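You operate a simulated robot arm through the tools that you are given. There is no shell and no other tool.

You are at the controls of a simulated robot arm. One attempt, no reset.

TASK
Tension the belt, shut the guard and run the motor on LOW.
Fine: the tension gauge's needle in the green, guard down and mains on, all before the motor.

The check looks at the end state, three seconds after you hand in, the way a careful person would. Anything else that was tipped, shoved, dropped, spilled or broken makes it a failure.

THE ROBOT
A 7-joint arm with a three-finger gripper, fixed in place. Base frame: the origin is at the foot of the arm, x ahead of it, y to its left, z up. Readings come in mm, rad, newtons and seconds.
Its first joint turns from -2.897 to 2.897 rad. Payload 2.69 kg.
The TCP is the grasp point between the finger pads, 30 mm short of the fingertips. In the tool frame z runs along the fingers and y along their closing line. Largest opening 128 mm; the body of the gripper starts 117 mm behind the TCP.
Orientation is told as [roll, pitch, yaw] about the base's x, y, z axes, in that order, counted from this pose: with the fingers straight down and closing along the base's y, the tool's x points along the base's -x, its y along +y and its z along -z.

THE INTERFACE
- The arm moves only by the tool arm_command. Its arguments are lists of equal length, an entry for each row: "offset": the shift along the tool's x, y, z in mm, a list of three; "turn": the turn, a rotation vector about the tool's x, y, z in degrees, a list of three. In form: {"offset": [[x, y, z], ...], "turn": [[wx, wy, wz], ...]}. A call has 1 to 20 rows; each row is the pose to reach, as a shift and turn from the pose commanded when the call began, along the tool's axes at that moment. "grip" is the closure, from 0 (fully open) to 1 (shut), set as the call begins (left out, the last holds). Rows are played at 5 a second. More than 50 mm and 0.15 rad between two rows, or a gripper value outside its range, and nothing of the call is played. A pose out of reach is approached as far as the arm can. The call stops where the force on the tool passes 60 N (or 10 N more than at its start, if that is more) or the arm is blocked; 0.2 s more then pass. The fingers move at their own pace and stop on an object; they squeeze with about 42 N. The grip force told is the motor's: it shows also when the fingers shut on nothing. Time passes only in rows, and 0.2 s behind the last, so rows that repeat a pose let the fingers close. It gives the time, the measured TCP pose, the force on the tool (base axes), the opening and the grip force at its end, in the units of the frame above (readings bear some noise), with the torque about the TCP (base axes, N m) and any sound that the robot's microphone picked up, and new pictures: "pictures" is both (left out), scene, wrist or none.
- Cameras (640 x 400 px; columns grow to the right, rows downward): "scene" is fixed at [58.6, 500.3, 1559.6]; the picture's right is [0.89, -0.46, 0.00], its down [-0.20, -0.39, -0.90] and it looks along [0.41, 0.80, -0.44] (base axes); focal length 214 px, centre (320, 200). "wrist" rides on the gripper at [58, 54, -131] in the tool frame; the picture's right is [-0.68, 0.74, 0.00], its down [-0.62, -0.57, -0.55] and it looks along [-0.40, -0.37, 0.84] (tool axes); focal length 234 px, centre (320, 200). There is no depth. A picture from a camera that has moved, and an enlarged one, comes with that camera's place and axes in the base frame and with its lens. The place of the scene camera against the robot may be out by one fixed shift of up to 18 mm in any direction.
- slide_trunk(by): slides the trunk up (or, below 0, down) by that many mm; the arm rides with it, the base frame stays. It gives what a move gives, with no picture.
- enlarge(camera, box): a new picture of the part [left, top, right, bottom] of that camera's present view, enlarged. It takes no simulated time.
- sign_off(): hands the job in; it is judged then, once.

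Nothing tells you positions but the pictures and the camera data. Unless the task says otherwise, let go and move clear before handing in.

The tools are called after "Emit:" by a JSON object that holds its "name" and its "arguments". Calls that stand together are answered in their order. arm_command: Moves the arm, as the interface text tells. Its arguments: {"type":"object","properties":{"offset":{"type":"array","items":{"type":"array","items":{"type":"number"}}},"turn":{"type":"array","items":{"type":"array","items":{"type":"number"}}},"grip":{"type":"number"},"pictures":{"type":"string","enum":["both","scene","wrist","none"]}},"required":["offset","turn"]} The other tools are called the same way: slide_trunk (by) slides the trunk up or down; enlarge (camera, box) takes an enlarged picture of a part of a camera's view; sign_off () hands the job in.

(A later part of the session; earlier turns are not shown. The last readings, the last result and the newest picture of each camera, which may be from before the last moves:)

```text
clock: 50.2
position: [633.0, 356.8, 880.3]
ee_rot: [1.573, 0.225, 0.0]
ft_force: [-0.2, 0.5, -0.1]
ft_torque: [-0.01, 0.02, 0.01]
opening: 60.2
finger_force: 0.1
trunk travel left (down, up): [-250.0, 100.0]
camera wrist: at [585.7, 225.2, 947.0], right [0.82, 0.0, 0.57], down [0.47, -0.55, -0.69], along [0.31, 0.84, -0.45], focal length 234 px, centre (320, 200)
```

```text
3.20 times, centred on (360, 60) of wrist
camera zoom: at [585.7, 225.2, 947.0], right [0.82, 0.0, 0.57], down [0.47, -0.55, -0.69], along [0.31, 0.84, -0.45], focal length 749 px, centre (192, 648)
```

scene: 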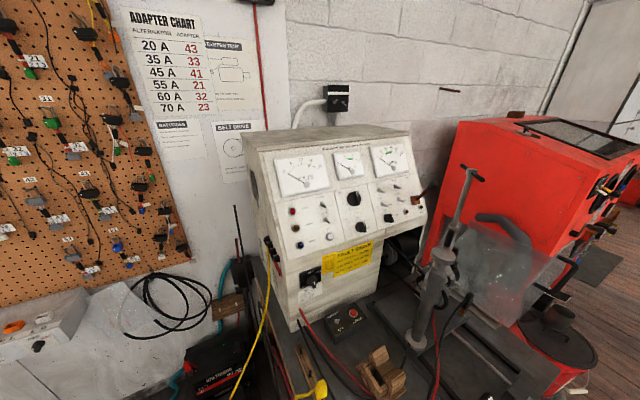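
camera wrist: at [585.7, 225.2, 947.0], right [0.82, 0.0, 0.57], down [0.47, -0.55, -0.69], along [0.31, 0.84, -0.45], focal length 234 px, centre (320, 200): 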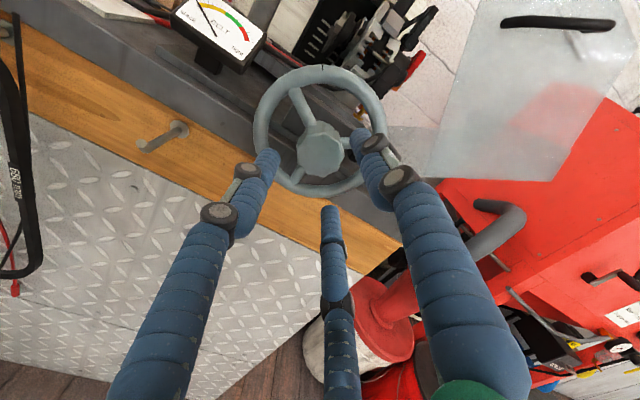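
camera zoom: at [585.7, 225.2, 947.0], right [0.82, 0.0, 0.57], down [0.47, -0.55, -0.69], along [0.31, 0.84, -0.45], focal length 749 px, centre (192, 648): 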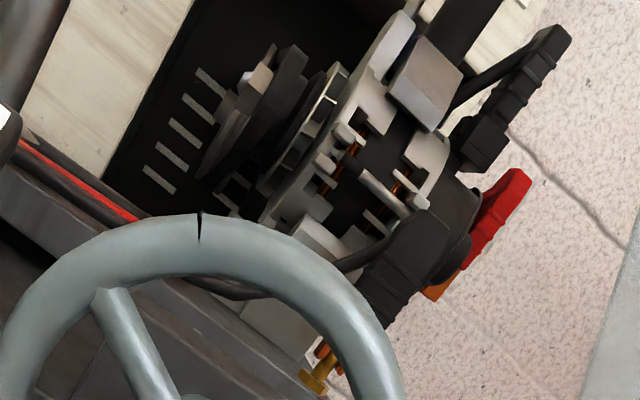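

From the sightings, the pulley centres are about 195 mm apart, and a 715 mm belt needs roughly 235-240 mm, so there's more slack to take up. I'll grip again and turn another 240°.

Emit:
{"name": "arm_command", "arguments": {"offset": [[0, 0, 12], [0, 0, 24], [0, 0, 36], [0, 0, 48], [0, 0, 59], [0, 0, 59]], "turn": [[0, 0, 0], [0, 0, 0], [0, 0, 0], [0, 0, 0], [0, 0, 0], [0, 0, 0]], "grip": 0.53, "pictures": "none"}}

Emit:
{"name": "arm_command", "arguments": {"offset": [[0, 0, 0], [0, 0, 0], [0, 0, 0], [0, 0, 0], [0, 0, 0], [0, 0, 0], [0, 0, 0], [0, 0, 0], [0, 0, 0], [0, 0, 0], [0, 0, 0], [0, 0, 0], [0, 0, 0], [0, 0, 0], [0, 0, 0]], "turn": [[0, 0, 0], [0, 0, 0], [0, 0, 0], [0, 0, 6], [0, 0, 12], [0, 0, 18], [0, 0, 24], [0, 0, 30], [0, 0, 36], [0, 0, 42], [0, 0, 48], [0, 0, 54], [0, 0, 60], [0, 0, 66], [0, 0, 72]], "grip": 1, "pictures": "wrist"}}

Emit:
{"name": "enlarge", "arguments": {"camera": "scene", "box": [440, 370, 520, 400]}}

```text
clock: 51.6
position: [632.7, 414.0, 879.6]
ee_rot: [1.57, 0.227, 0.0]
ft_force: [-0.5, -0.4, 0.0]
ft_torque: [0.0, 0.0, 0.01]
opening: 60.2
finger_force: 0.0
trunk travel left (down, up): [-250.0, 100.0]
```

```text
clock: 54.8
position: [632.9, 414.3, 881.0]
ee_rot: [1.58, 1.484, 0.008]
ft_force: [14.9, -7.2, -0.7]
ft_torque: [-0.06, -0.06, -0.96]
opening: 40.0
finger_force: 44.7
trunk travel left (down, up): [-250.0, 100.0]
camera wrist: at [679.7, 283.8, 943.8], right [0.79, 0.0, -0.61], down [-0.51, -0.55, -0.66], along [-0.34, 0.84, -0.43], focal length 234 px, centre (320, 200)
```

wrist: 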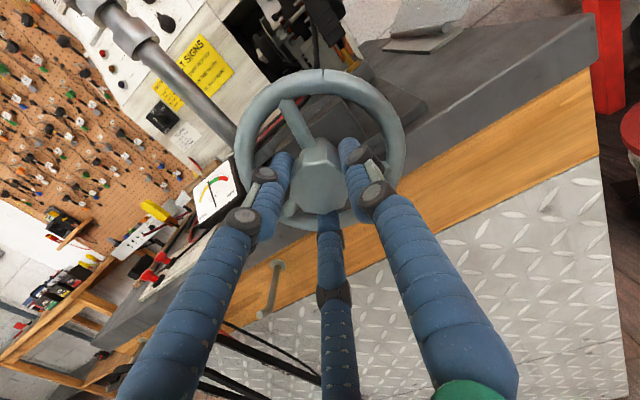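

```text
8.00 times, centred on (480, 385) of scene
camera zoom: at [58.6, 500.3, 1559.6], right [0.89, -0.46, 0.0], down [-0.2, -0.39, -0.9], along [0.41, 0.8, -0.44], focal length 1716 px, centre (-960, -1280)
```

zoom: 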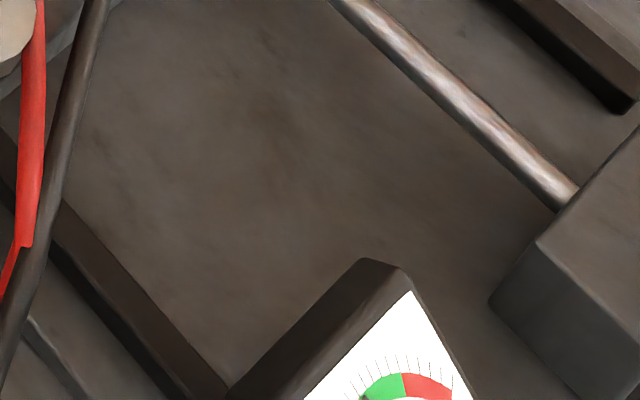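

Something dark has appeared at the edge of green. I'll read the gauge in the wrist view.

Emit:
{"name": "enlarge", "arguments": {"camera": "wrist", "box": [180, 150, 250, 230]}}

Emit:
{"name": "enlarge", "arguments": {"camera": "scene", "box": [475, 385, 505, 400]}}

```text
5.00 times, centred on (215, 190) of wrist
camera zoom: at [679.7, 283.8, 943.8], right [0.79, 0.0, -0.61], down [-0.51, -0.55, -0.66], along [-0.34, 0.84, -0.43], focal length 1171 px, centre (845, 250)
```

zoom: 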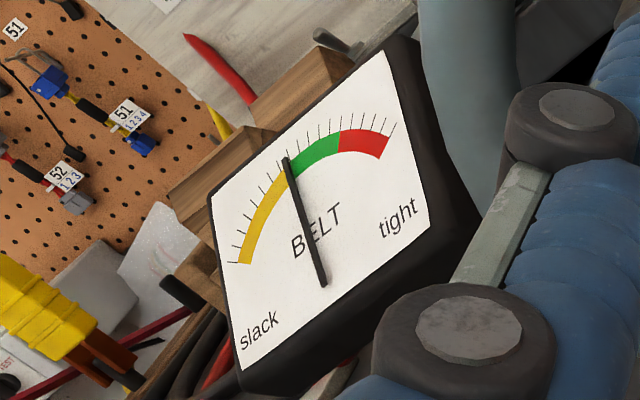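

```text
16.00 times, centred on (490, 392) of scene
camera zoom: at [58.6, 500.3, 1559.6], right [0.89, -0.46, 0.0], down [-0.2, -0.39, -0.9], along [0.41, 0.8, -0.44], focal length 3432 px, centre (-2400, -2880)
```

zoom: 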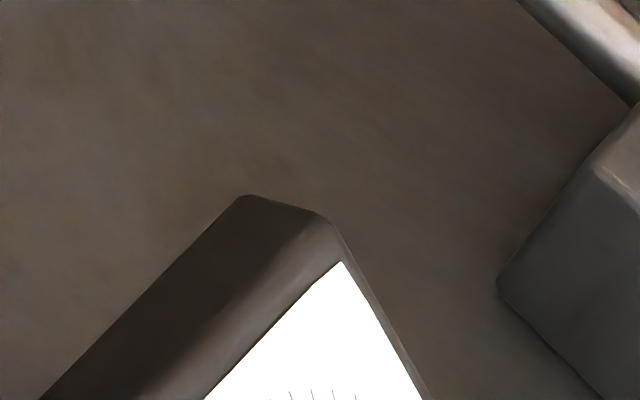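

The needle has jumped to the yellow/green border, so it moves quickly now. I'll turn in small steps.

Emit:
{"name": "arm_command", "arguments": {"offset": [[0, 0, 0], [0, 0, 0], [0, 0, 0]], "turn": [[0, 0, 3], [0, 0, 6], [0, 0, 8]], "grip": 1, "pictures": "wrist"}}

Emit:
{"name": "enlarge", "arguments": {"camera": "wrist", "box": [185, 155, 255, 235]}}

```text
clock: 55.6
position: [632.6, 415.1, 880.5]
ee_rot: [-1.583, 1.52, 3.13]
ft_force: [13.8, -4.3, 2.6]
ft_torque: [-0.26, -0.05, -0.04]
opening: 40.3
finger_force: 44.8
trunk travel left (down, up): [-250.0, 100.0]
camera wrist: at [687.9, 283.8, 936.6], right [0.7, 0.0, -0.71], down [-0.6, -0.55, -0.59], along [-0.39, 0.84, -0.38], focal length 234 px, centre (320, 200)
```

wrist: 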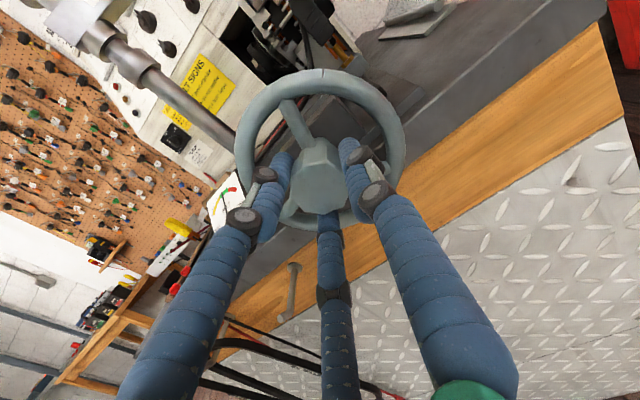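

```text
5.00 times, centred on (220, 195) of wrist
camera zoom: at [687.9, 283.8, 936.6], right [0.7, 0.0, -0.71], down [-0.6, -0.55, -0.59], along [-0.39, 0.84, -0.38], focal length 1171 px, centre (820, 225)
```

zoom: 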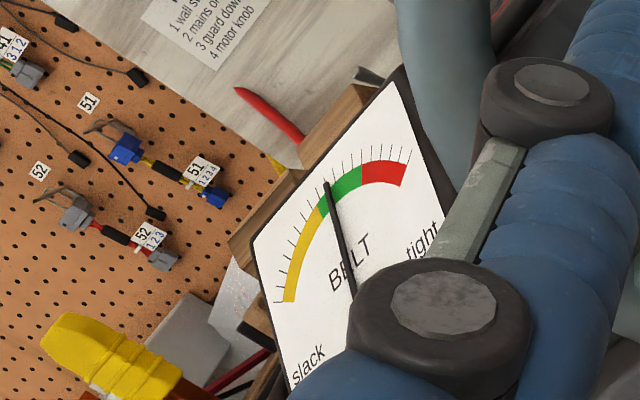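

The needle is just inside green, about one tick in. I'll turn a little more for mid-green.

Emit:
{"name": "arm_command", "arguments": {"offset": [[0, 0, 0], [0, 0, 0], [0, 0, 0], [0, 0, 0]], "turn": [[0, 0, 3], [0, 0, 6], [0, 0, 9], [0, 0, 10]], "grip": 1, "pictures": "wrist"}}

Emit:
{"name": "enlarge", "arguments": {"camera": "wrist", "box": [195, 165, 265, 245]}}

Emit:
{"name": "enlarge", "arguments": {"camera": "scene", "box": [470, 380, 510, 400]}}

```text
clock: 56.6
position: [633.6, 413.6, 880.2]
ee_rot: [-1.574, 1.343, 3.14]
ft_force: [12.8, -1.7, 6.6]
ft_torque: [0.54, 0.01, -0.82]
opening: 40.0
finger_force: 45.0
trunk travel left (down, up): [-250.0, 100.0]
camera wrist: at [696.7, 283.8, 925.8], right [0.56, 0.0, -0.83], down [-0.69, -0.55, -0.47], along [-0.45, 0.84, -0.31], focal length 234 px, centre (320, 200)
```

wrist: 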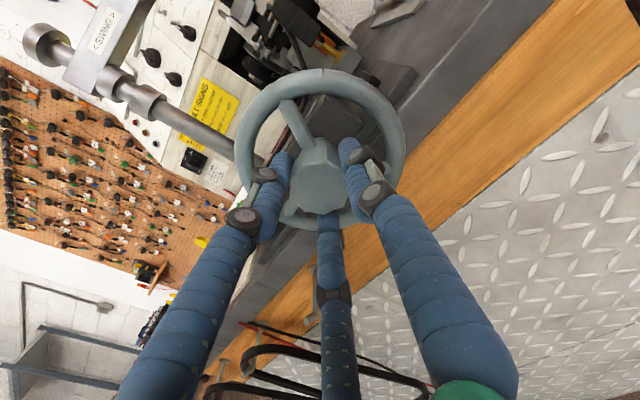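

```text
5.00 times, centred on (230, 205) of wrist
camera zoom: at [696.7, 283.8, 925.8], right [0.56, 0.0, -0.83], down [-0.69, -0.55, -0.47], along [-0.45, 0.84, -0.31], focal length 1171 px, centre (770, 175)
```

zoom: 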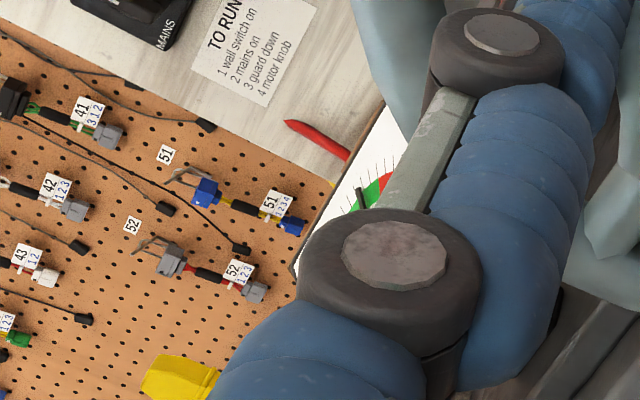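

```text
16.00 times, centred on (490, 390) of scene
camera zoom: at [58.6, 500.3, 1559.6], right [0.89, -0.46, 0.0], down [-0.2, -0.39, -0.9], along [0.41, 0.8, -0.44], focal length 3432 px, centre (-2400, -2840)
```

zoom: 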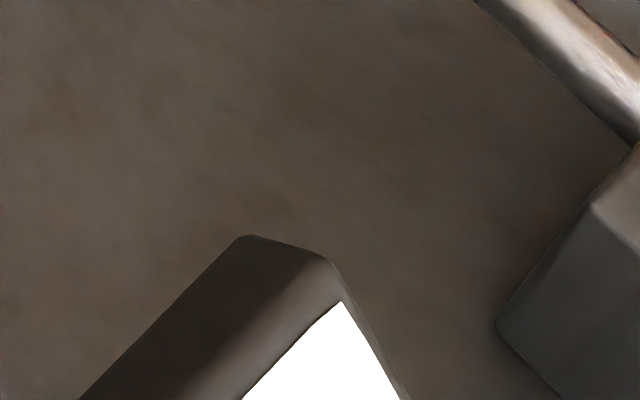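

Emit:
{"name": "enlarge", "arguments": {"camera": "scene", "box": [440, 370, 520, 400]}}

Emit:
{"name": "enlarge", "arguments": {"camera": "wrist", "box": [225, 170, 265, 220]}}

```text
8.00 times, centred on (480, 385) of scene
camera zoom: at [58.6, 500.3, 1559.6], right [0.89, -0.46, 0.0], down [-0.2, -0.39, -0.9], along [0.41, 0.8, -0.44], focal length 1716 px, centre (-960, -1280)
```

zoom: 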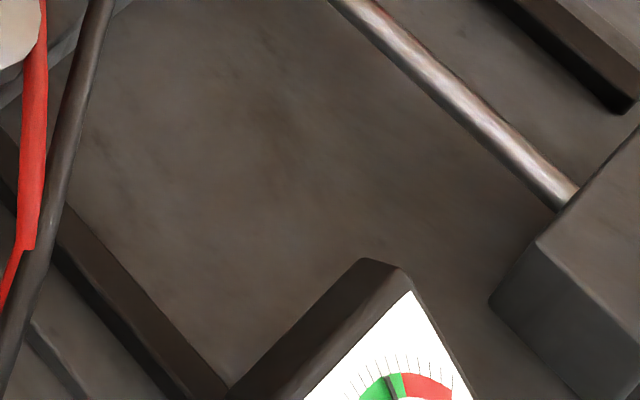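

```text
8.00 times, centred on (245, 195) of wrist
camera zoom: at [696.7, 283.8, 925.8], right [0.56, 0.0, -0.83], down [-0.69, -0.55, -0.47], along [-0.45, 0.84, -0.31], focal length 1873 px, centre (920, 240)
```

zoom: 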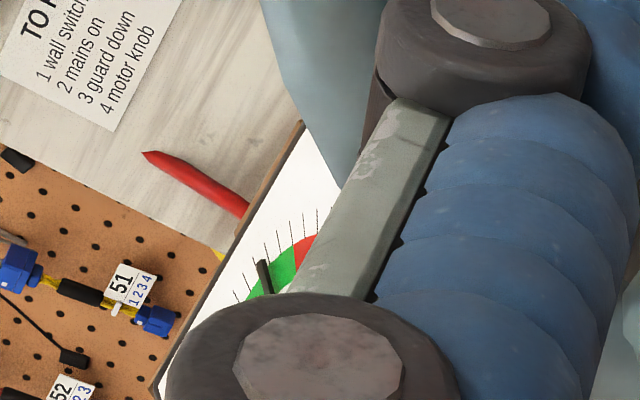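

The left-hand and right-hand views bracket the needle in the middle of green. I'll let go, back out and confirm it holds.

Emit:
{"name": "arm_command", "arguments": {"offset": [[0, 0, 0], [0, 0, 0], [0, 0, 0], [0, 0, -25], [0, 0, -50], [0, 0, -75], [0, 0, -75], [0, 0, -75], [0, 0, -75], [0, 0, -75], [0, 0, -75], [0, 0, -75], [0, 0, -75], [0, 0, -75], [0, 0, -75], [0, 0, -75], [0, 0, -75], [0, 0, -75], [0, 0, -75]], "turn": [[0, 0, 0], [0, 0, 0], [0, 0, 0], [0, 0, 0], [0, 0, 0], [0, 0, 0], [0, 0, -8], [0, 0, -16], [0, 0, -24], [0, 0, -32], [0, 0, -40], [0, 0, -48], [0, 0, -56], [0, 0, -64], [0, 0, -72], [0, 0, -80], [0, 0, -88], [0, 0, -96], [0, 0, -103]], "grip": 0.53, "pictures": "wrist"}}

Emit:
{"name": "enlarge", "arguments": {"camera": "wrist", "box": [190, 0, 270, 70]}}

Emit:
{"name": "enlarge", "arguments": {"camera": "scene", "box": [440, 370, 520, 400]}}

```text
clock: 60.6
position: [633.1, 340.0, 880.9]
ee_rot: [1.571, -0.002, 0.001]
ft_force: [0.1, -0.1, -0.4]
ft_torque: [0.0, 0.01, 0.01]
opening: 60.3
finger_force: 0.0
trunk travel left (down, up): [-250.0, 100.0]
camera wrist: at [571.8, 208.9, 934.9], right [0.68, 0.0, 0.74], down [0.62, -0.55, -0.56], along [0.4, 0.84, -0.37], focal length 234 px, centre (320, 200)
```

wrist: 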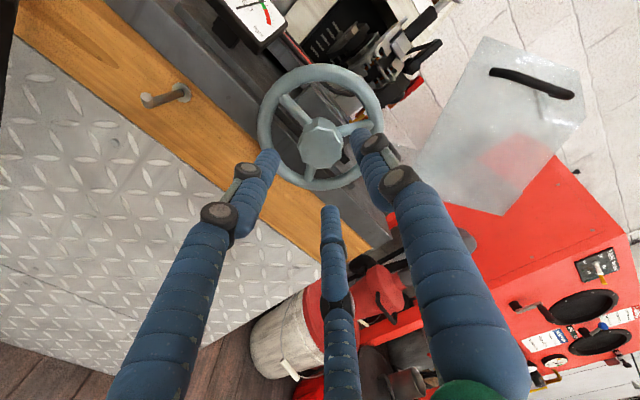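

```text
5.71 times, centred on (230, 35) of wrist
camera zoom: at [571.8, 208.9, 934.9], right [0.68, 0.0, 0.74], down [0.62, -0.55, -0.56], along [0.4, 0.84, -0.37], focal length 1338 px, centre (834, 1143)
```

zoom: 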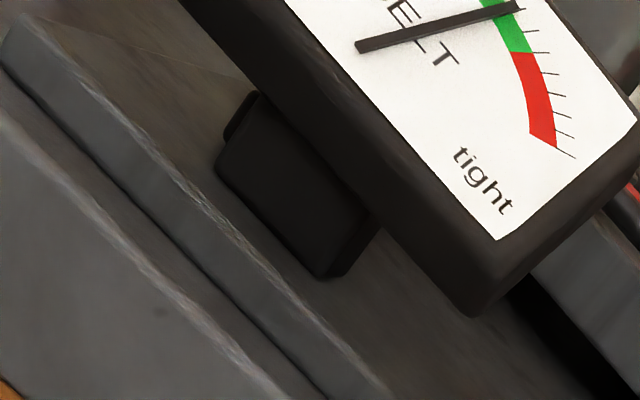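

```text
8.00 times, centred on (480, 385) of scene
camera zoom: at [58.6, 500.3, 1559.6], right [0.89, -0.46, 0.0], down [-0.2, -0.39, -0.9], along [0.41, 0.8, -0.44], focal length 1716 px, centre (-960, -1280)
```

zoom: 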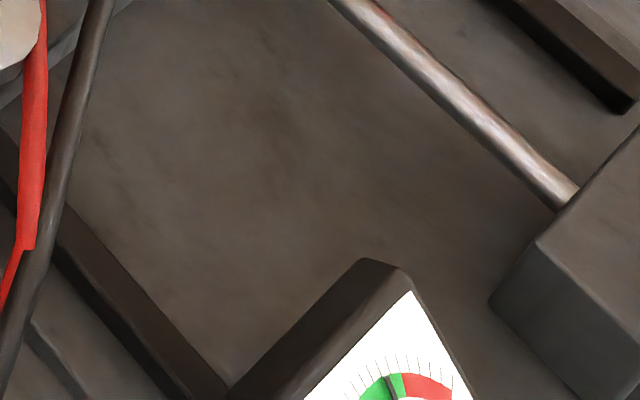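

The needle stays in green after release. Next is the guard: its handle bar is centred near (815, 567, 1131), about 31° off horizontal. I'll rise, move across and turn the hand so the single finger lies below the bar and the pair above it.

Emit:
{"name": "arm_command", "arguments": {"offset": [[-9.6, 13.2, 3.2], [-19.2, 26.3, 6.3], [-28.7, 39.5, 9.5], [-38.3, 52.6, 12.6], [-47.9, 65.8, 15.8], [-57.5, 78.9, 18.9], [-67.1, 92.1, 22.1], [-76.6, 105.3, 25.3], [-86.2, 118.4, 28.4], [-95.8, 131.6, 31.6], [-105.4, 144.7, 34.7], [-114.9, 157.9, 37.9], [-124.5, 171.1, 41.1], [-134.1, 184.2, 44.2], [-143.7, 197.4, 47.4], [-153.3, 210.5, 50.5], [-162.8, 223.7, 53.7], [-172.4, 236.8, 56.8], [-182, 250, 60]], "turn": [[0, 0, 7.8], [0, 0, 15.6], [0, 0, 23.4], [0, 0, 31.3], [0, 0, 39.1], [0, 0, 46.9], [0, 0, 54.7], [0, 0, 62.5], [0, 0, 70.3], [0, 0, 78.2], [0, 0, 86], [0, 0, 93.8], [0, 0, 101.6], [0, 0, 109.4], [0, 0, 117.2], [0, 0, 125.1], [0, 0, 132.9], [0, 0, 140.7], [0, 0, 148.5]], "grip": 0.4, "pictures": "both"}}

```text
clock: 64.6
position: [813.7, 398.4, 1128.8]
ee_rot: [-1.571, 0.548, 3.142]
ft_force: [0.1, 0.1, 0.5]
ft_torque: [0.0, 0.02, -0.01]
opening: 76.9
finger_force: 0.1
trunk travel left (down, up): [-250.0, 100.0]
camera wrist: at [890.1, 267.9, 1114.5], right [-0.19, 0.0, -0.98], down [-0.82, -0.55, 0.16], along [-0.54, 0.84, 0.11], focal length 234 px, centre (320, 200)
```

scene: 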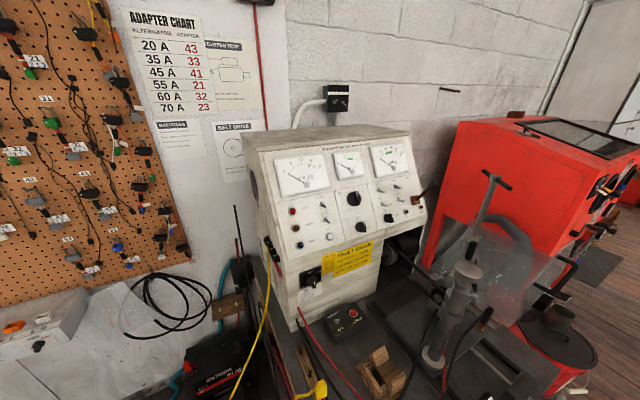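
wrist: 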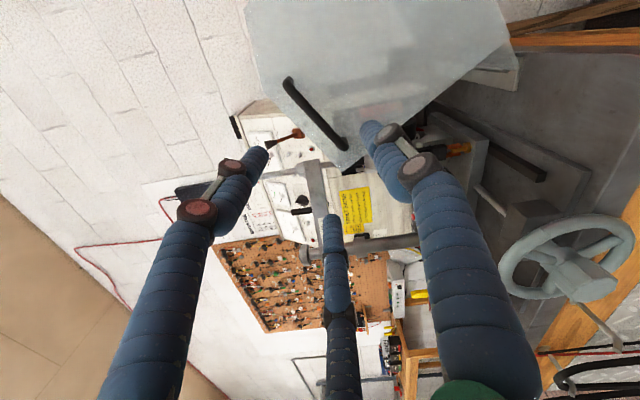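

The bar shows between the fingers and lines up with the hand. I'll zoom to check the standoff before I move in.

Emit:
{"name": "enlarge", "arguments": {"camera": "wrist", "box": [220, 20, 420, 220]}}

Emit:
{"name": "enlarge", "arguments": {"camera": "scene", "box": [440, 370, 520, 400]}}

Emit:
{"name": "enlarge", "arguments": {"camera": "wrist", "box": [400, 80, 640, 240]}}

```text
2.00 times, centred on (320, 120) of wrist
camera zoom: at [890.1, 267.9, 1114.5], right [-0.19, 0.0, -0.98], down [-0.82, -0.55, 0.16], along [-0.54, 0.84, 0.11], focal length 468 px, centre (320, 360)
```

zoom: 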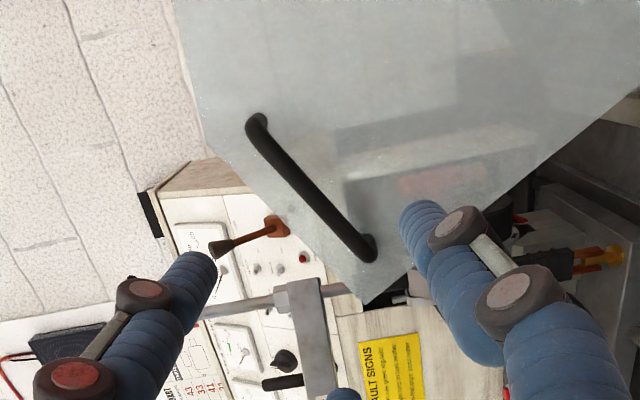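

```text
8.00 times, centred on (480, 385) of scene
camera zoom: at [58.6, 500.3, 1559.6], right [0.89, -0.46, 0.0], down [-0.2, -0.39, -0.9], along [0.41, 0.8, -0.44], focal length 1716 px, centre (-960, -1280)
```

zoom: 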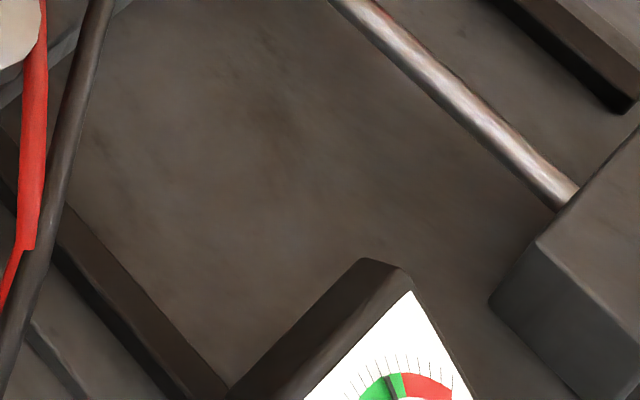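

```text
2.50 times, centred on (520, 160) of wrist
camera zoom: at [890.1, 267.9, 1114.5], right [-0.19, 0.0, -0.98], down [-0.82, -0.55, 0.16], along [-0.54, 0.84, 0.11], focal length 585 px, centre (-180, 300)
```

zoom: 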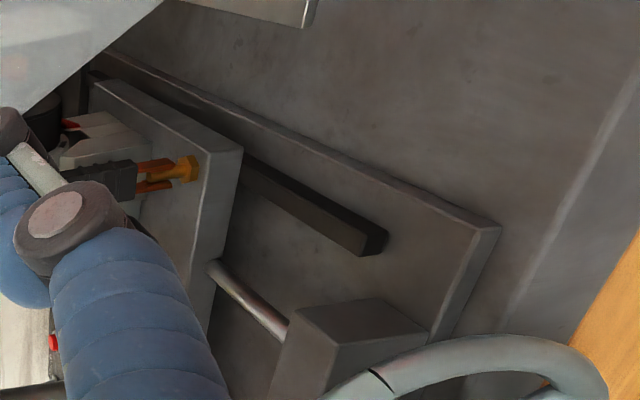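

The bar, its feet and the gauge all agree with my numbers. I'll move straight in until the fingertips straddle the bar, stopping short of the plate.

Emit:
{"name": "arm_command", "arguments": {"offset": [[0, 0, 40], [0, 0, 75], [0, 0, 100], [0, 0, 120], [0, 0, 135], [0, 0, 148], [0, 0, 157]], "turn": [[0, 0, 0], [0, 0, 0], [0, 0, 0], [0, 0, 0], [0, 0, 0], [0, 0, 0], [0, 0, 0]], "grip": 0.4, "pictures": "wrist"}}

Emit:
{"name": "enlarge", "arguments": {"camera": "wrist", "box": [220, 60, 420, 260]}}

```text
clock: 66.2
position: [813.4, 558.3, 1131.1]
ee_rot: [-1.57, 0.55, 3.143]
ft_force: [0.5, -0.4, -0.2]
ft_torque: [0.01, -0.01, -0.03]
opening: 76.4
finger_force: 0.0
trunk travel left (down, up): [-250.0, 100.0]
camera wrist: at [889.7, 426.5, 1116.3], right [-0.19, 0.0, -0.98], down [-0.82, -0.55, 0.16], along [-0.54, 0.84, 0.11], focal length 234 px, centre (320, 200)
```

wrist: 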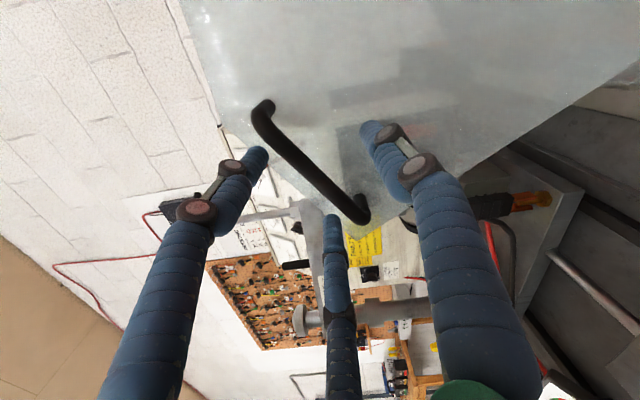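

```text
2.00 times, centred on (320, 160) of wrist
camera zoom: at [889.7, 426.5, 1116.3], right [-0.19, 0.0, -0.98], down [-0.82, -0.55, 0.16], along [-0.54, 0.84, 0.11], focal length 468 px, centre (320, 280)
```

zoom: 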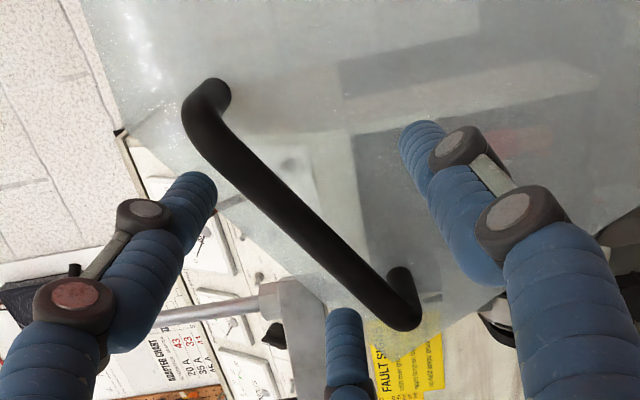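

The bar's centre line comes out at (814, 577, 1132), so I'm straddling it. I'll go in 7 mm more and close.

Emit:
{"name": "arm_command", "arguments": {"offset": [[0, 0, 4], [0, 0, 7], [0, 0, 7]], "turn": [[0, 0, 0], [0, 0, 0], [0, 0, 0]], "grip": 0.4, "pictures": "none"}}

Emit:
{"name": "arm_command", "arguments": {"offset": [[0, 0, 0], [0, 0, 0], [0, 0, 0]], "turn": [[0, 0, 0], [0, 0, 0], [0, 0, 0]], "grip": 1, "pictures": "wrist"}}

Emit:
{"name": "enlarge", "arguments": {"camera": "wrist", "box": [220, 60, 420, 260]}}

```text
clock: 67.0
position: [813.7, 564.0, 1130.1]
ee_rot: [-1.571, 0.551, 3.141]
ft_force: [0.3, -0.3, 0.9]
ft_torque: [-0.01, -0.04, 0.01]
opening: 76.9
finger_force: 0.1
trunk travel left (down, up): [-250.0, 100.0]
```

```text
clock: 67.8
position: [814.0, 564.9, 1134.8]
ee_rot: [-1.577, 0.554, 3.14]
ft_force: [4.5, 10.4, 24.9]
ft_torque: [0.21, -0.43, -0.1]
opening: 19.4
finger_force: 44.2
trunk travel left (down, up): [-250.0, 100.0]
camera wrist: at [890.2, 433.8, 1120.8], right [-0.19, 0.0, -0.98], down [-0.82, -0.55, 0.15], along [-0.54, 0.84, 0.11], focal length 234 px, centre (320, 200)
```

wrist: 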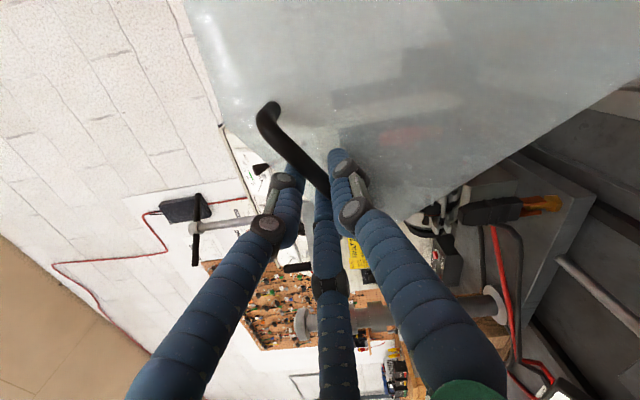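

```text
2.00 times, centred on (320, 160) of wrist
camera zoom: at [890.2, 433.8, 1120.8], right [-0.19, 0.0, -0.98], down [-0.82, -0.55, 0.15], along [-0.54, 0.84, 0.11], focal length 468 px, centre (320, 280)
```

zoom: 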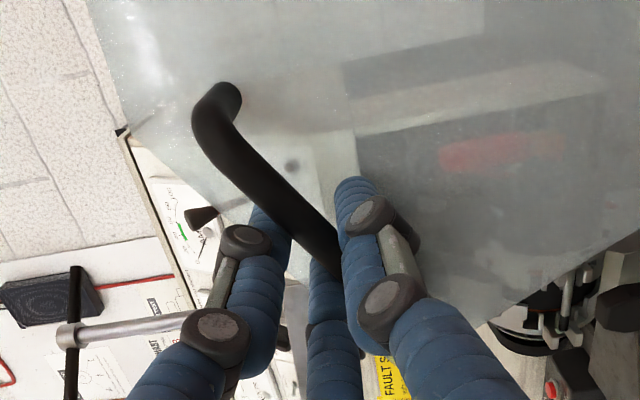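

I have the bar, with an opening of 19 mm. I'll swing it over in small arcs about the hinge, taken as (808, 872), and check the force after each.

Emit:
{"name": "arm_command", "arguments": {"offset": [[-2, -4, 0], [-6.5, -6.9, 0], [-14.5, -11.5, 0], [-22.6, -15.8, 0], [-30.9, -19.8, 0]], "turn": [[0, 0, -1], [0, 0, -2], [0, 0, -4], [0, 0, -6], [0, 0, -8]], "grip": 1, "pictures": "scene"}}

```text
clock: 69.0
position: [774.4, 564.2, 1131.4]
ee_rot: [-1.571, 0.69, -3.14]
ft_force: [0.4, 26.2, 22.7]
ft_torque: [0.37, -0.74, -0.17]
opening: 19.2
finger_force: 43.8
trunk travel left (down, up): [-250.0, 100.0]
```

scene: 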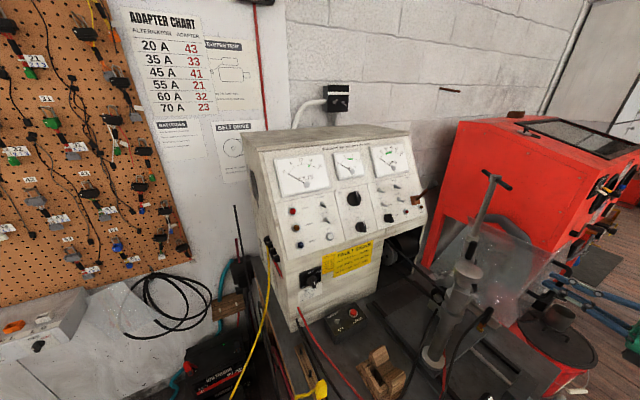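

The guard follows with light force. I'll continue along the arc with a small trim.

Emit:
{"name": "arm_command", "arguments": {"offset": [[-7, -6, 1], [-14.5, -10.7, 2], [-22.7, -14.8, 2], [-30.9, -18.8, 2], [-39.4, -22.2, 2], [-47.9, -25.6, 2], [-56.5, -28.5, 2], [-65.2, -31.3, 2]], "turn": [[0, 0, -2], [0, 0, -4], [0, 0, -6], [0, 0, -8], [0, 0, -10], [0, 0, -12], [0, 0, -14], [0, 0, -16]], "grip": 1, "pictures": "scene"}}

```text
clock: 70.8
position: [708.8, 563.6, 1113.0]
ee_rot: [-1.569, 0.968, 3.141]
ft_force: [-0.4, -11.9, -1.4]
ft_torque: [-0.02, 0.22, -0.06]
opening: 18.9
finger_force: 44.3
trunk travel left (down, up): [-250.0, 100.0]
```

scene: 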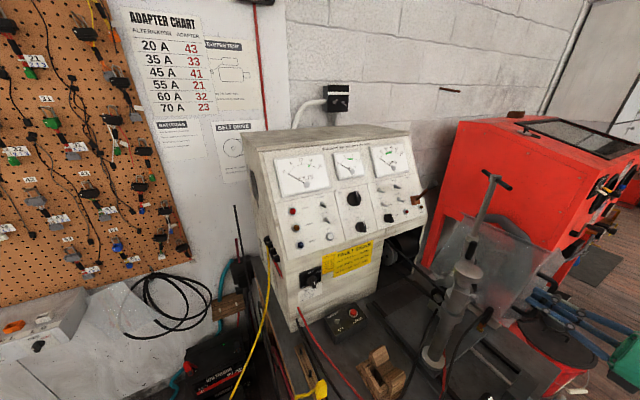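

It follows the arc cleanly, about 24° so far. I'll carry on 20° more.

Emit:
{"name": "arm_command", "arguments": {"offset": [[-7.9, -4.8, -1], [-15.6, -9.4, -1], [-23.6, -13.7, -1], [-31.7, -17.7, -1], [-40.1, -21.4, -1], [-48.5, -24.8, -1], [-57.1, -27.9, -1], [-65.7, -30.8, -1], [-74.5, -33.3, -1], [-83.2, -35.5, -1]], "turn": [[0, 0, -2], [0, 0, -4], [0, 0, -6], [0, 0, -8], [0, 0, -10], [0, 0, -12], [0, 0, -14], [0, 0, -16], [0, 0, -18], [0, 0, -20]], "grip": 1, "pictures": "both"}}

```text
clock: 73.0
position: [631.6, 564.4, 1063.8]
ee_rot: [-1.566, 1.315, -3.141]
ft_force: [17.0, -5.8, -22.2]
ft_torque: [-0.47, 0.94, -0.04]
opening: 19.2
finger_force: 43.7
trunk travel left (down, up): [-250.0, 100.0]
camera wrist: at [697.1, 433.7, 1107.6], right [0.54, 0.0, -0.84], down [-0.7, -0.55, -0.45], along [-0.46, 0.84, -0.3], focal length 234 px, centre (320, 200)
```

scene: 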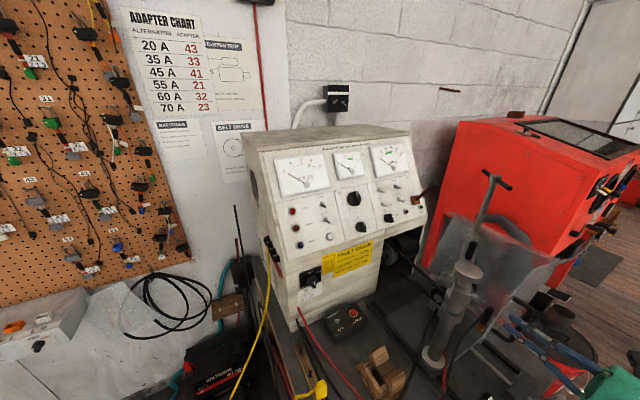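
wrist: 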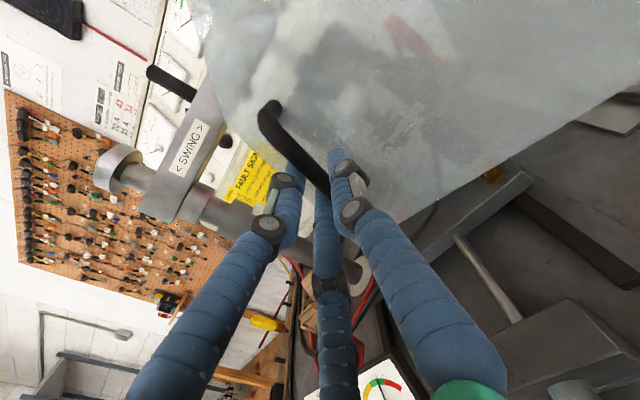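

About 44° done, with a slight inward pull. The plate passes in front of the swing arm with room in y. I'll lower through the next 12° gently.

Emit:
{"name": "arm_command", "arguments": {"offset": [[-8.4, -4.2, 0], [-16.7, -7.7, 0], [-24.9, -11.9, 0], [-33, -15.8, 0], [-41.4, -19.5, 0], [-49.7, -22.9, 0]], "turn": [[0, 0, -2], [0, 0, -4], [0, 0, -6], [0, 0, -8], [0, 0, -10], [0, 0, -12]], "grip": 1, "pictures": "both"}}

Emit:
{"name": "enlarge", "arguments": {"camera": "scene", "box": [400, 200, 580, 340]}}

```text
clock: 74.4
position: [597.6, 565.8, 1022.8]
ee_rot: [-1.586, 1.527, 3.122]
ft_force: [4.3, -14.8, -7.9]
ft_torque: [-0.14, 0.9, -0.07]
opening: 19.4
finger_force: 44.3
trunk travel left (down, up): [-250.0, 100.0]
camera wrist: at [650.4, 433.7, 1079.3], right [0.71, 0.0, -0.71], down [-0.59, -0.55, -0.59], along [-0.39, 0.84, -0.39], focal length 234 px, centre (320, 200)
```

scene: 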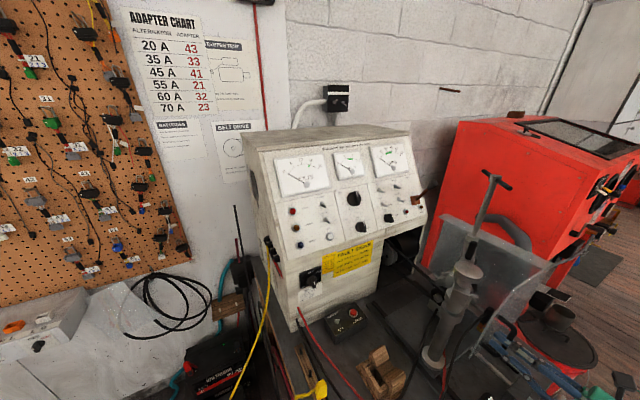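
wrist: 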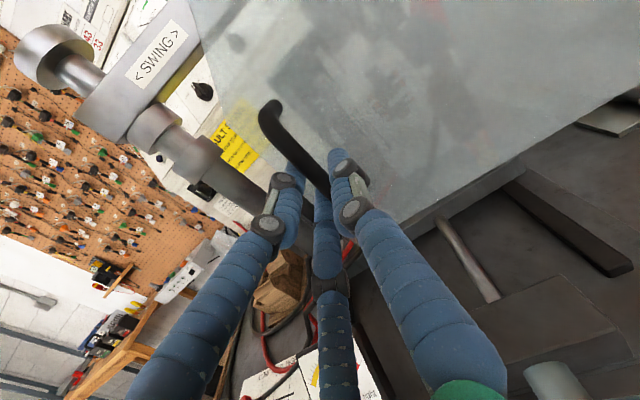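

```text
2.86 times, centred on (490, 270) of scene
camera zoom: at [58.6, 500.3, 1559.6], right [0.89, -0.46, 0.0], down [-0.2, -0.39, -0.9], along [0.41, 0.8, -0.44], focal length 613 px, centre (-166, 0)
```

zoom: 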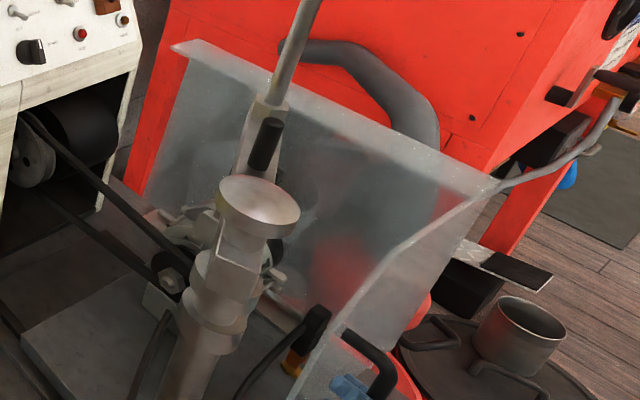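

The guard is almost shut. I'll lower the last few degrees until it comes to rest.

Emit:
{"name": "arm_command", "arguments": {"offset": [[-3.8, -2.4, 0], [-7.6, -4.8, 0], [-11.5, -7, 0], [-15.5, -9.3, 0], [-19.5, -11.5, 0], [-23.4, -13.6, 0]], "turn": [[0, 0, -1], [0, 0, -2], [0, 0, -3], [0, 0, -4], [0, 0, -5], [0, 0, -6]], "grip": 1, "pictures": "wrist"}}

Emit:
{"name": "enlarge", "arguments": {"camera": "scene", "box": [400, 200, 580, 340]}}

```text
clock: 75.8
position: [584.6, 564.3, 1006.8]
ee_rot: [1.685, 1.504, 0.111]
ft_force: [14.1, -13.1, 31.7]
ft_torque: [-0.62, 1.27, -0.15]
opening: 20.1
finger_force: 45.0
trunk travel left (down, up): [-250.0, 100.0]
camera wrist: at [632.4, 433.2, 1067.9], right [0.78, 0.0, -0.63], down [-0.52, -0.54, -0.66], along [-0.34, 0.84, -0.42], focal length 234 px, centre (320, 200)
```

wrist: 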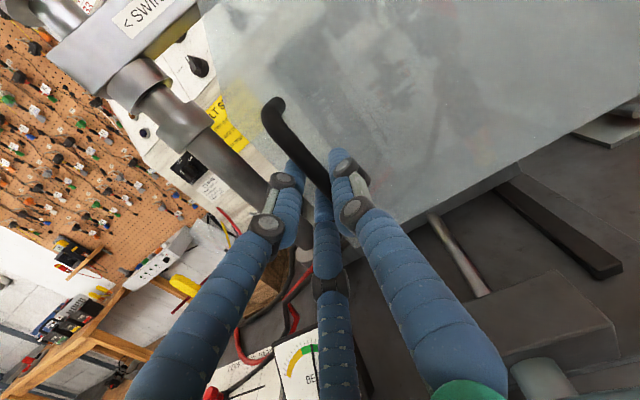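

```text
2.86 times, centred on (490, 270) of scene
camera zoom: at [58.6, 500.3, 1559.6], right [0.89, -0.46, 0.0], down [-0.2, -0.39, -0.9], along [0.41, 0.8, -0.44], focal length 613 px, centre (-166, 0)
```

zoom: 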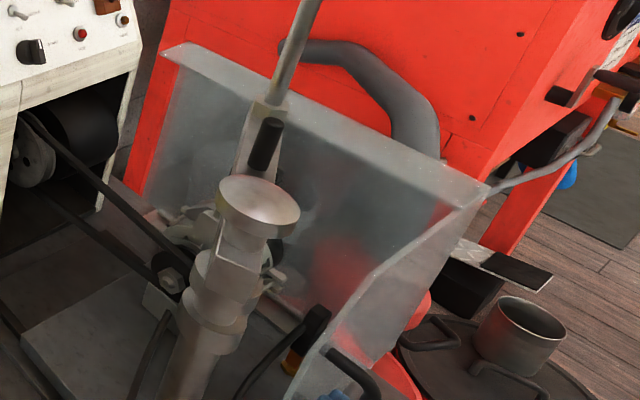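

Upward resistance of about 32 N at roughly 60° of swing suggests it's down on its stop. I'll press slightly further to confirm it no longer moves.

Emit:
{"name": "arm_command", "arguments": {"offset": [[-1.5, -0.5, 0], [-2.5, -1, 0]], "turn": [[0, 0, -0.5], [0, 0, -1]], "grip": 1, "pictures": "none"}}

```text
clock: 76.3
position: [584.1, 564.0, 1005.2]
ee_rot: [1.706, 1.487, 0.133]
ft_force: [-7.2, -21.3, 19.7]
ft_torque: [-0.76, 1.44, -0.1]
opening: 20.5
finger_force: 44.6
trunk travel left (down, up): [-250.0, 100.0]
stopped in row 2: the force on the tool passed its limit at 62 N (the readings are from after the stop); the commanded pose is now the measured one
```

The force limit tripped with no more motion, so the guard is fully down. I'll open the fingers and back straight out.

Emit:
{"name": "arm_command", "arguments": {"offset": [[0, 0, 0], [0, 0, 0], [0, 0, -3], [0, 0, -30], [0, 0, -75], [0, 0, -120], [0, 0, -160]], "turn": [[0, 0, 0], [0, 0, 0], [0, 0, 0], [0, 0, 0], [0, 0, 0], [0, 0, 0], [0, 0, 0]], "grip": 0.5, "pictures": "both"}}

Emit:
{"name": "enlarge", "arguments": {"camera": "scene", "box": [400, 200, 580, 340]}}

Emit:
{"name": "enlarge", "arguments": {"camera": "scene", "box": [440, 370, 520, 400]}}

```text
clock: 78.0
position: [585.6, 406.3, 1002.8]
ee_rot: [1.665, 1.489, 0.092]
ft_force: [0.9, -0.6, 0.4]
ft_torque: [0.01, -0.03, 0.01]
opening: 64.2
finger_force: 0.0
trunk travel left (down, up): [-250.0, 100.0]
camera wrist: at [631.5, 274.9, 1064.5], right [0.79, 0.0, -0.61], down [-0.51, -0.54, -0.66], along [-0.34, 0.84, -0.43], focal length 234 px, centre (320, 200)
```

scene: 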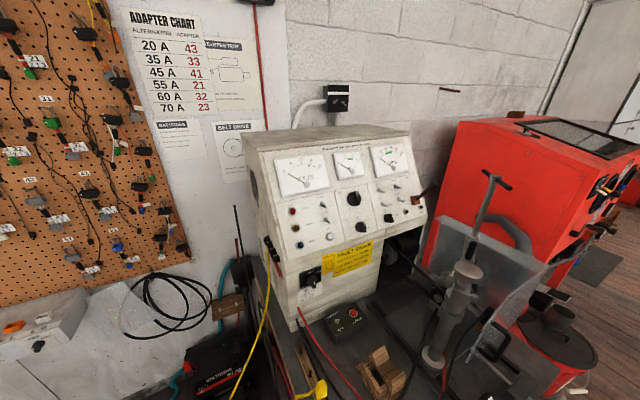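
wrist: 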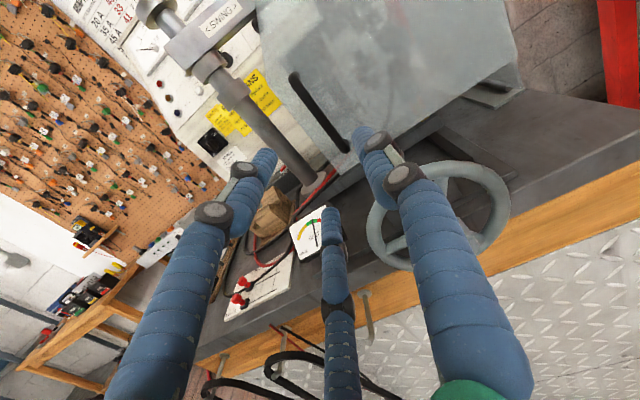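

```text
2.86 times, centred on (490, 270) of scene
camera zoom: at [58.6, 500.3, 1559.6], right [0.89, -0.46, 0.0], down [-0.2, -0.39, -0.9], along [0.41, 0.8, -0.44], focal length 613 px, centre (-166, 0)
```

zoom: 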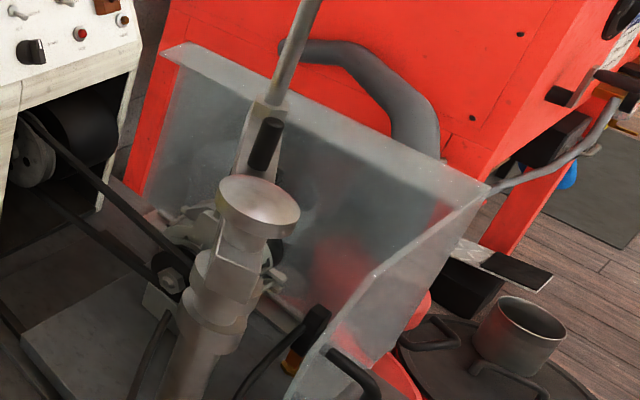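

```text
8.00 times, centred on (480, 385) of scene
camera zoom: at [58.6, 500.3, 1559.6], right [0.89, -0.46, 0.0], down [-0.2, -0.39, -0.9], along [0.41, 0.8, -0.44], focal length 1716 px, centre (-960, -1280)
```

zoom: 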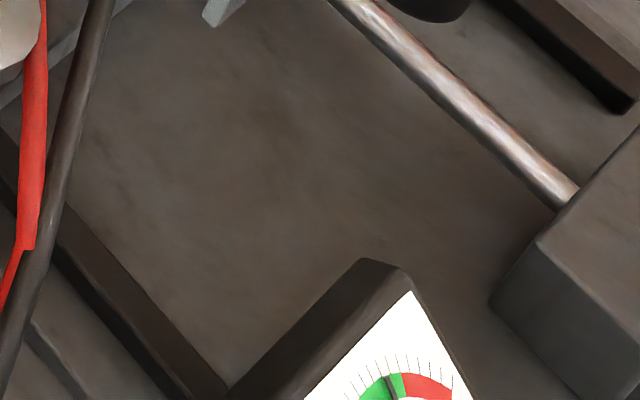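

The guard stays down and the needle is still in green. I'll check the guard's lower edge and the gauge in the wrist view.

Emit:
{"name": "enlarge", "arguments": {"camera": "wrist", "box": [260, 0, 560, 200]}}

Emit:
{"name": "enlarge", "arguments": {"camera": "wrist", "box": [270, 190, 350, 270]}}

Emit:
{"name": "enlarge", "arguments": {"camera": "wrist", "box": [140, 40, 300, 190]}}

```text
2.00 times, centred on (410, 100) of wrist
camera zoom: at [631.5, 274.9, 1064.5], right [0.79, 0.0, -0.61], down [-0.51, -0.54, -0.66], along [-0.34, 0.84, -0.43], focal length 468 px, centre (140, 400)
```

zoom: 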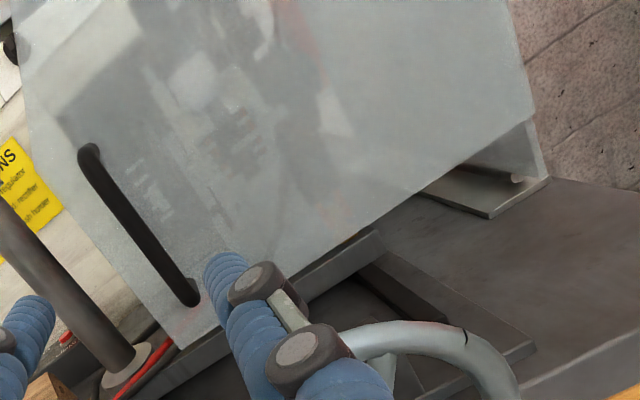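

```text
5.00 times, centred on (310, 230) of wrist
camera zoom: at [631.5, 274.9, 1064.5], right [0.79, 0.0, -0.61], down [-0.51, -0.54, -0.66], along [-0.34, 0.84, -0.43], focal length 1171 px, centre (370, 50)
```

zoom: 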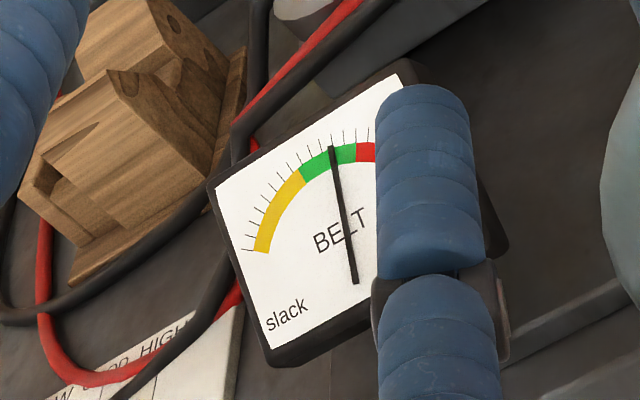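

```text
2.67 times, centred on (220, 115) of wrist
camera zoom: at [631.5, 274.9, 1064.5], right [0.79, 0.0, -0.61], down [-0.51, -0.54, -0.66], along [-0.34, 0.84, -0.43], focal length 624 px, centre (587, 427)
```

zoom: 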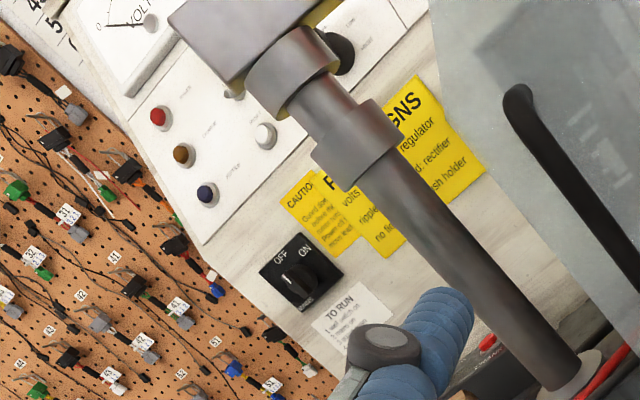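

The needle is mid-green and the guard sits square on the bench. Next is the MAINS knob, which I place at (237, 933, 1070) with its bar vertical. I'll move left in front of the bench, then forward, with the hand set so the bar lies between the single finger and the pair.

Emit:
{"name": "arm_command", "arguments": {"offset": [[12.5, -42.8, 0], [25, -85.5, 0], [37.5, -128, 0], [50, -171, 0], [62.5, -214, 0], [75, -256.5, 0], [87.5, -299, 0], [100, -342, 0], [100, -342, 48], [100, -342, 96], [100, -342, 144], [100, -342, 192], [100, -342, 240], [100, -342, 280]], "turn": [[0, 0, 0.6], [0, 0, 1.2], [0, 0, 1.8], [0, 0, 2.4], [0, 0, 3], [0, 0, 3.6], [0, 0, 4.2], [0, 0, 4.7], [0, 0, 4.7], [0, 0, 4.7], [0, 0, 4.7], [0, 0, 4.7], [0, 0, 4.7], [0, 0, 4.7]], "grip": 0.5, "pictures": "both"}}

```text
clock: 81.0
position: [237.9, 686.8, 1075.4]
ee_rot: [-3.096, 1.565, 1.615]
ft_force: [0.0, -0.8, 0.5]
ft_torque: [0.0, -0.01, 0.02]
opening: 64.1
finger_force: 0.0
trunk travel left (down, up): [-250.0, 100.0]
camera wrist: at [289.1, 554.8, 1133.9], right [0.74, 0.0, -0.68], down [-0.57, -0.54, -0.62], along [-0.37, 0.84, -0.4], focal length 234 px, centre (320, 200)
```

scene: 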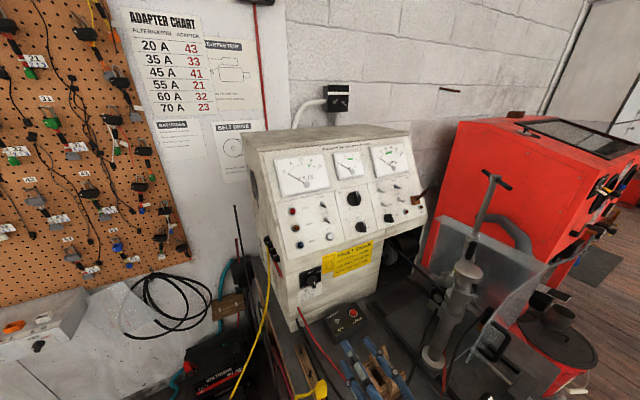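
wrist: 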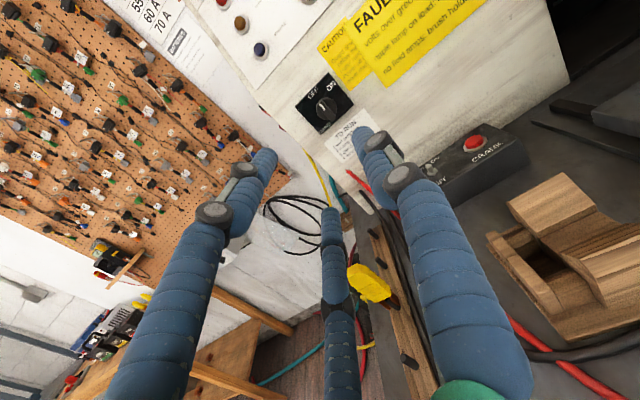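

The MAINS switch is in plain view above the fingertips. I'll zoom to fix its place and pointer.

Emit:
{"name": "enlarge", "arguments": {"camera": "wrist", "box": [280, 60, 400, 180]}}

Emit:
{"name": "enlarge", "arguments": {"camera": "wrist", "box": [200, 60, 420, 240]}}

```text
3.33 times, centred on (340, 120) of wrist
camera zoom: at [289.1, 554.8, 1133.9], right [0.74, 0.0, -0.68], down [-0.57, -0.54, -0.62], along [-0.37, 0.84, -0.4], focal length 781 px, centre (253, 467)
```

zoom: 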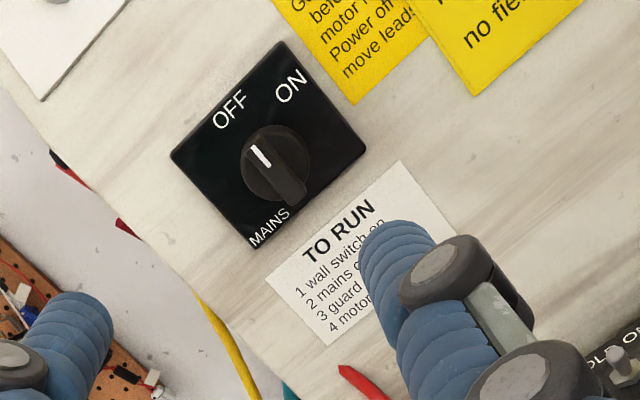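

```text
2.22 times, centred on (310, 150) of wrist
camera zoom: at [289.1, 554.8, 1133.9], right [0.74, 0.0, -0.68], down [-0.57, -0.54, -0.62], along [-0.37, 0.84, -0.4], focal length 520 px, centre (342, 311)
```

zoom: 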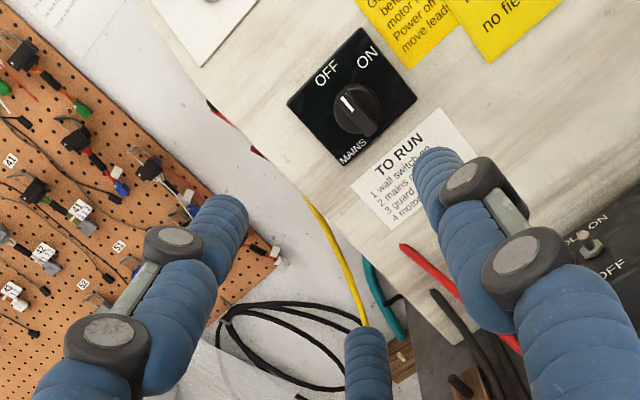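

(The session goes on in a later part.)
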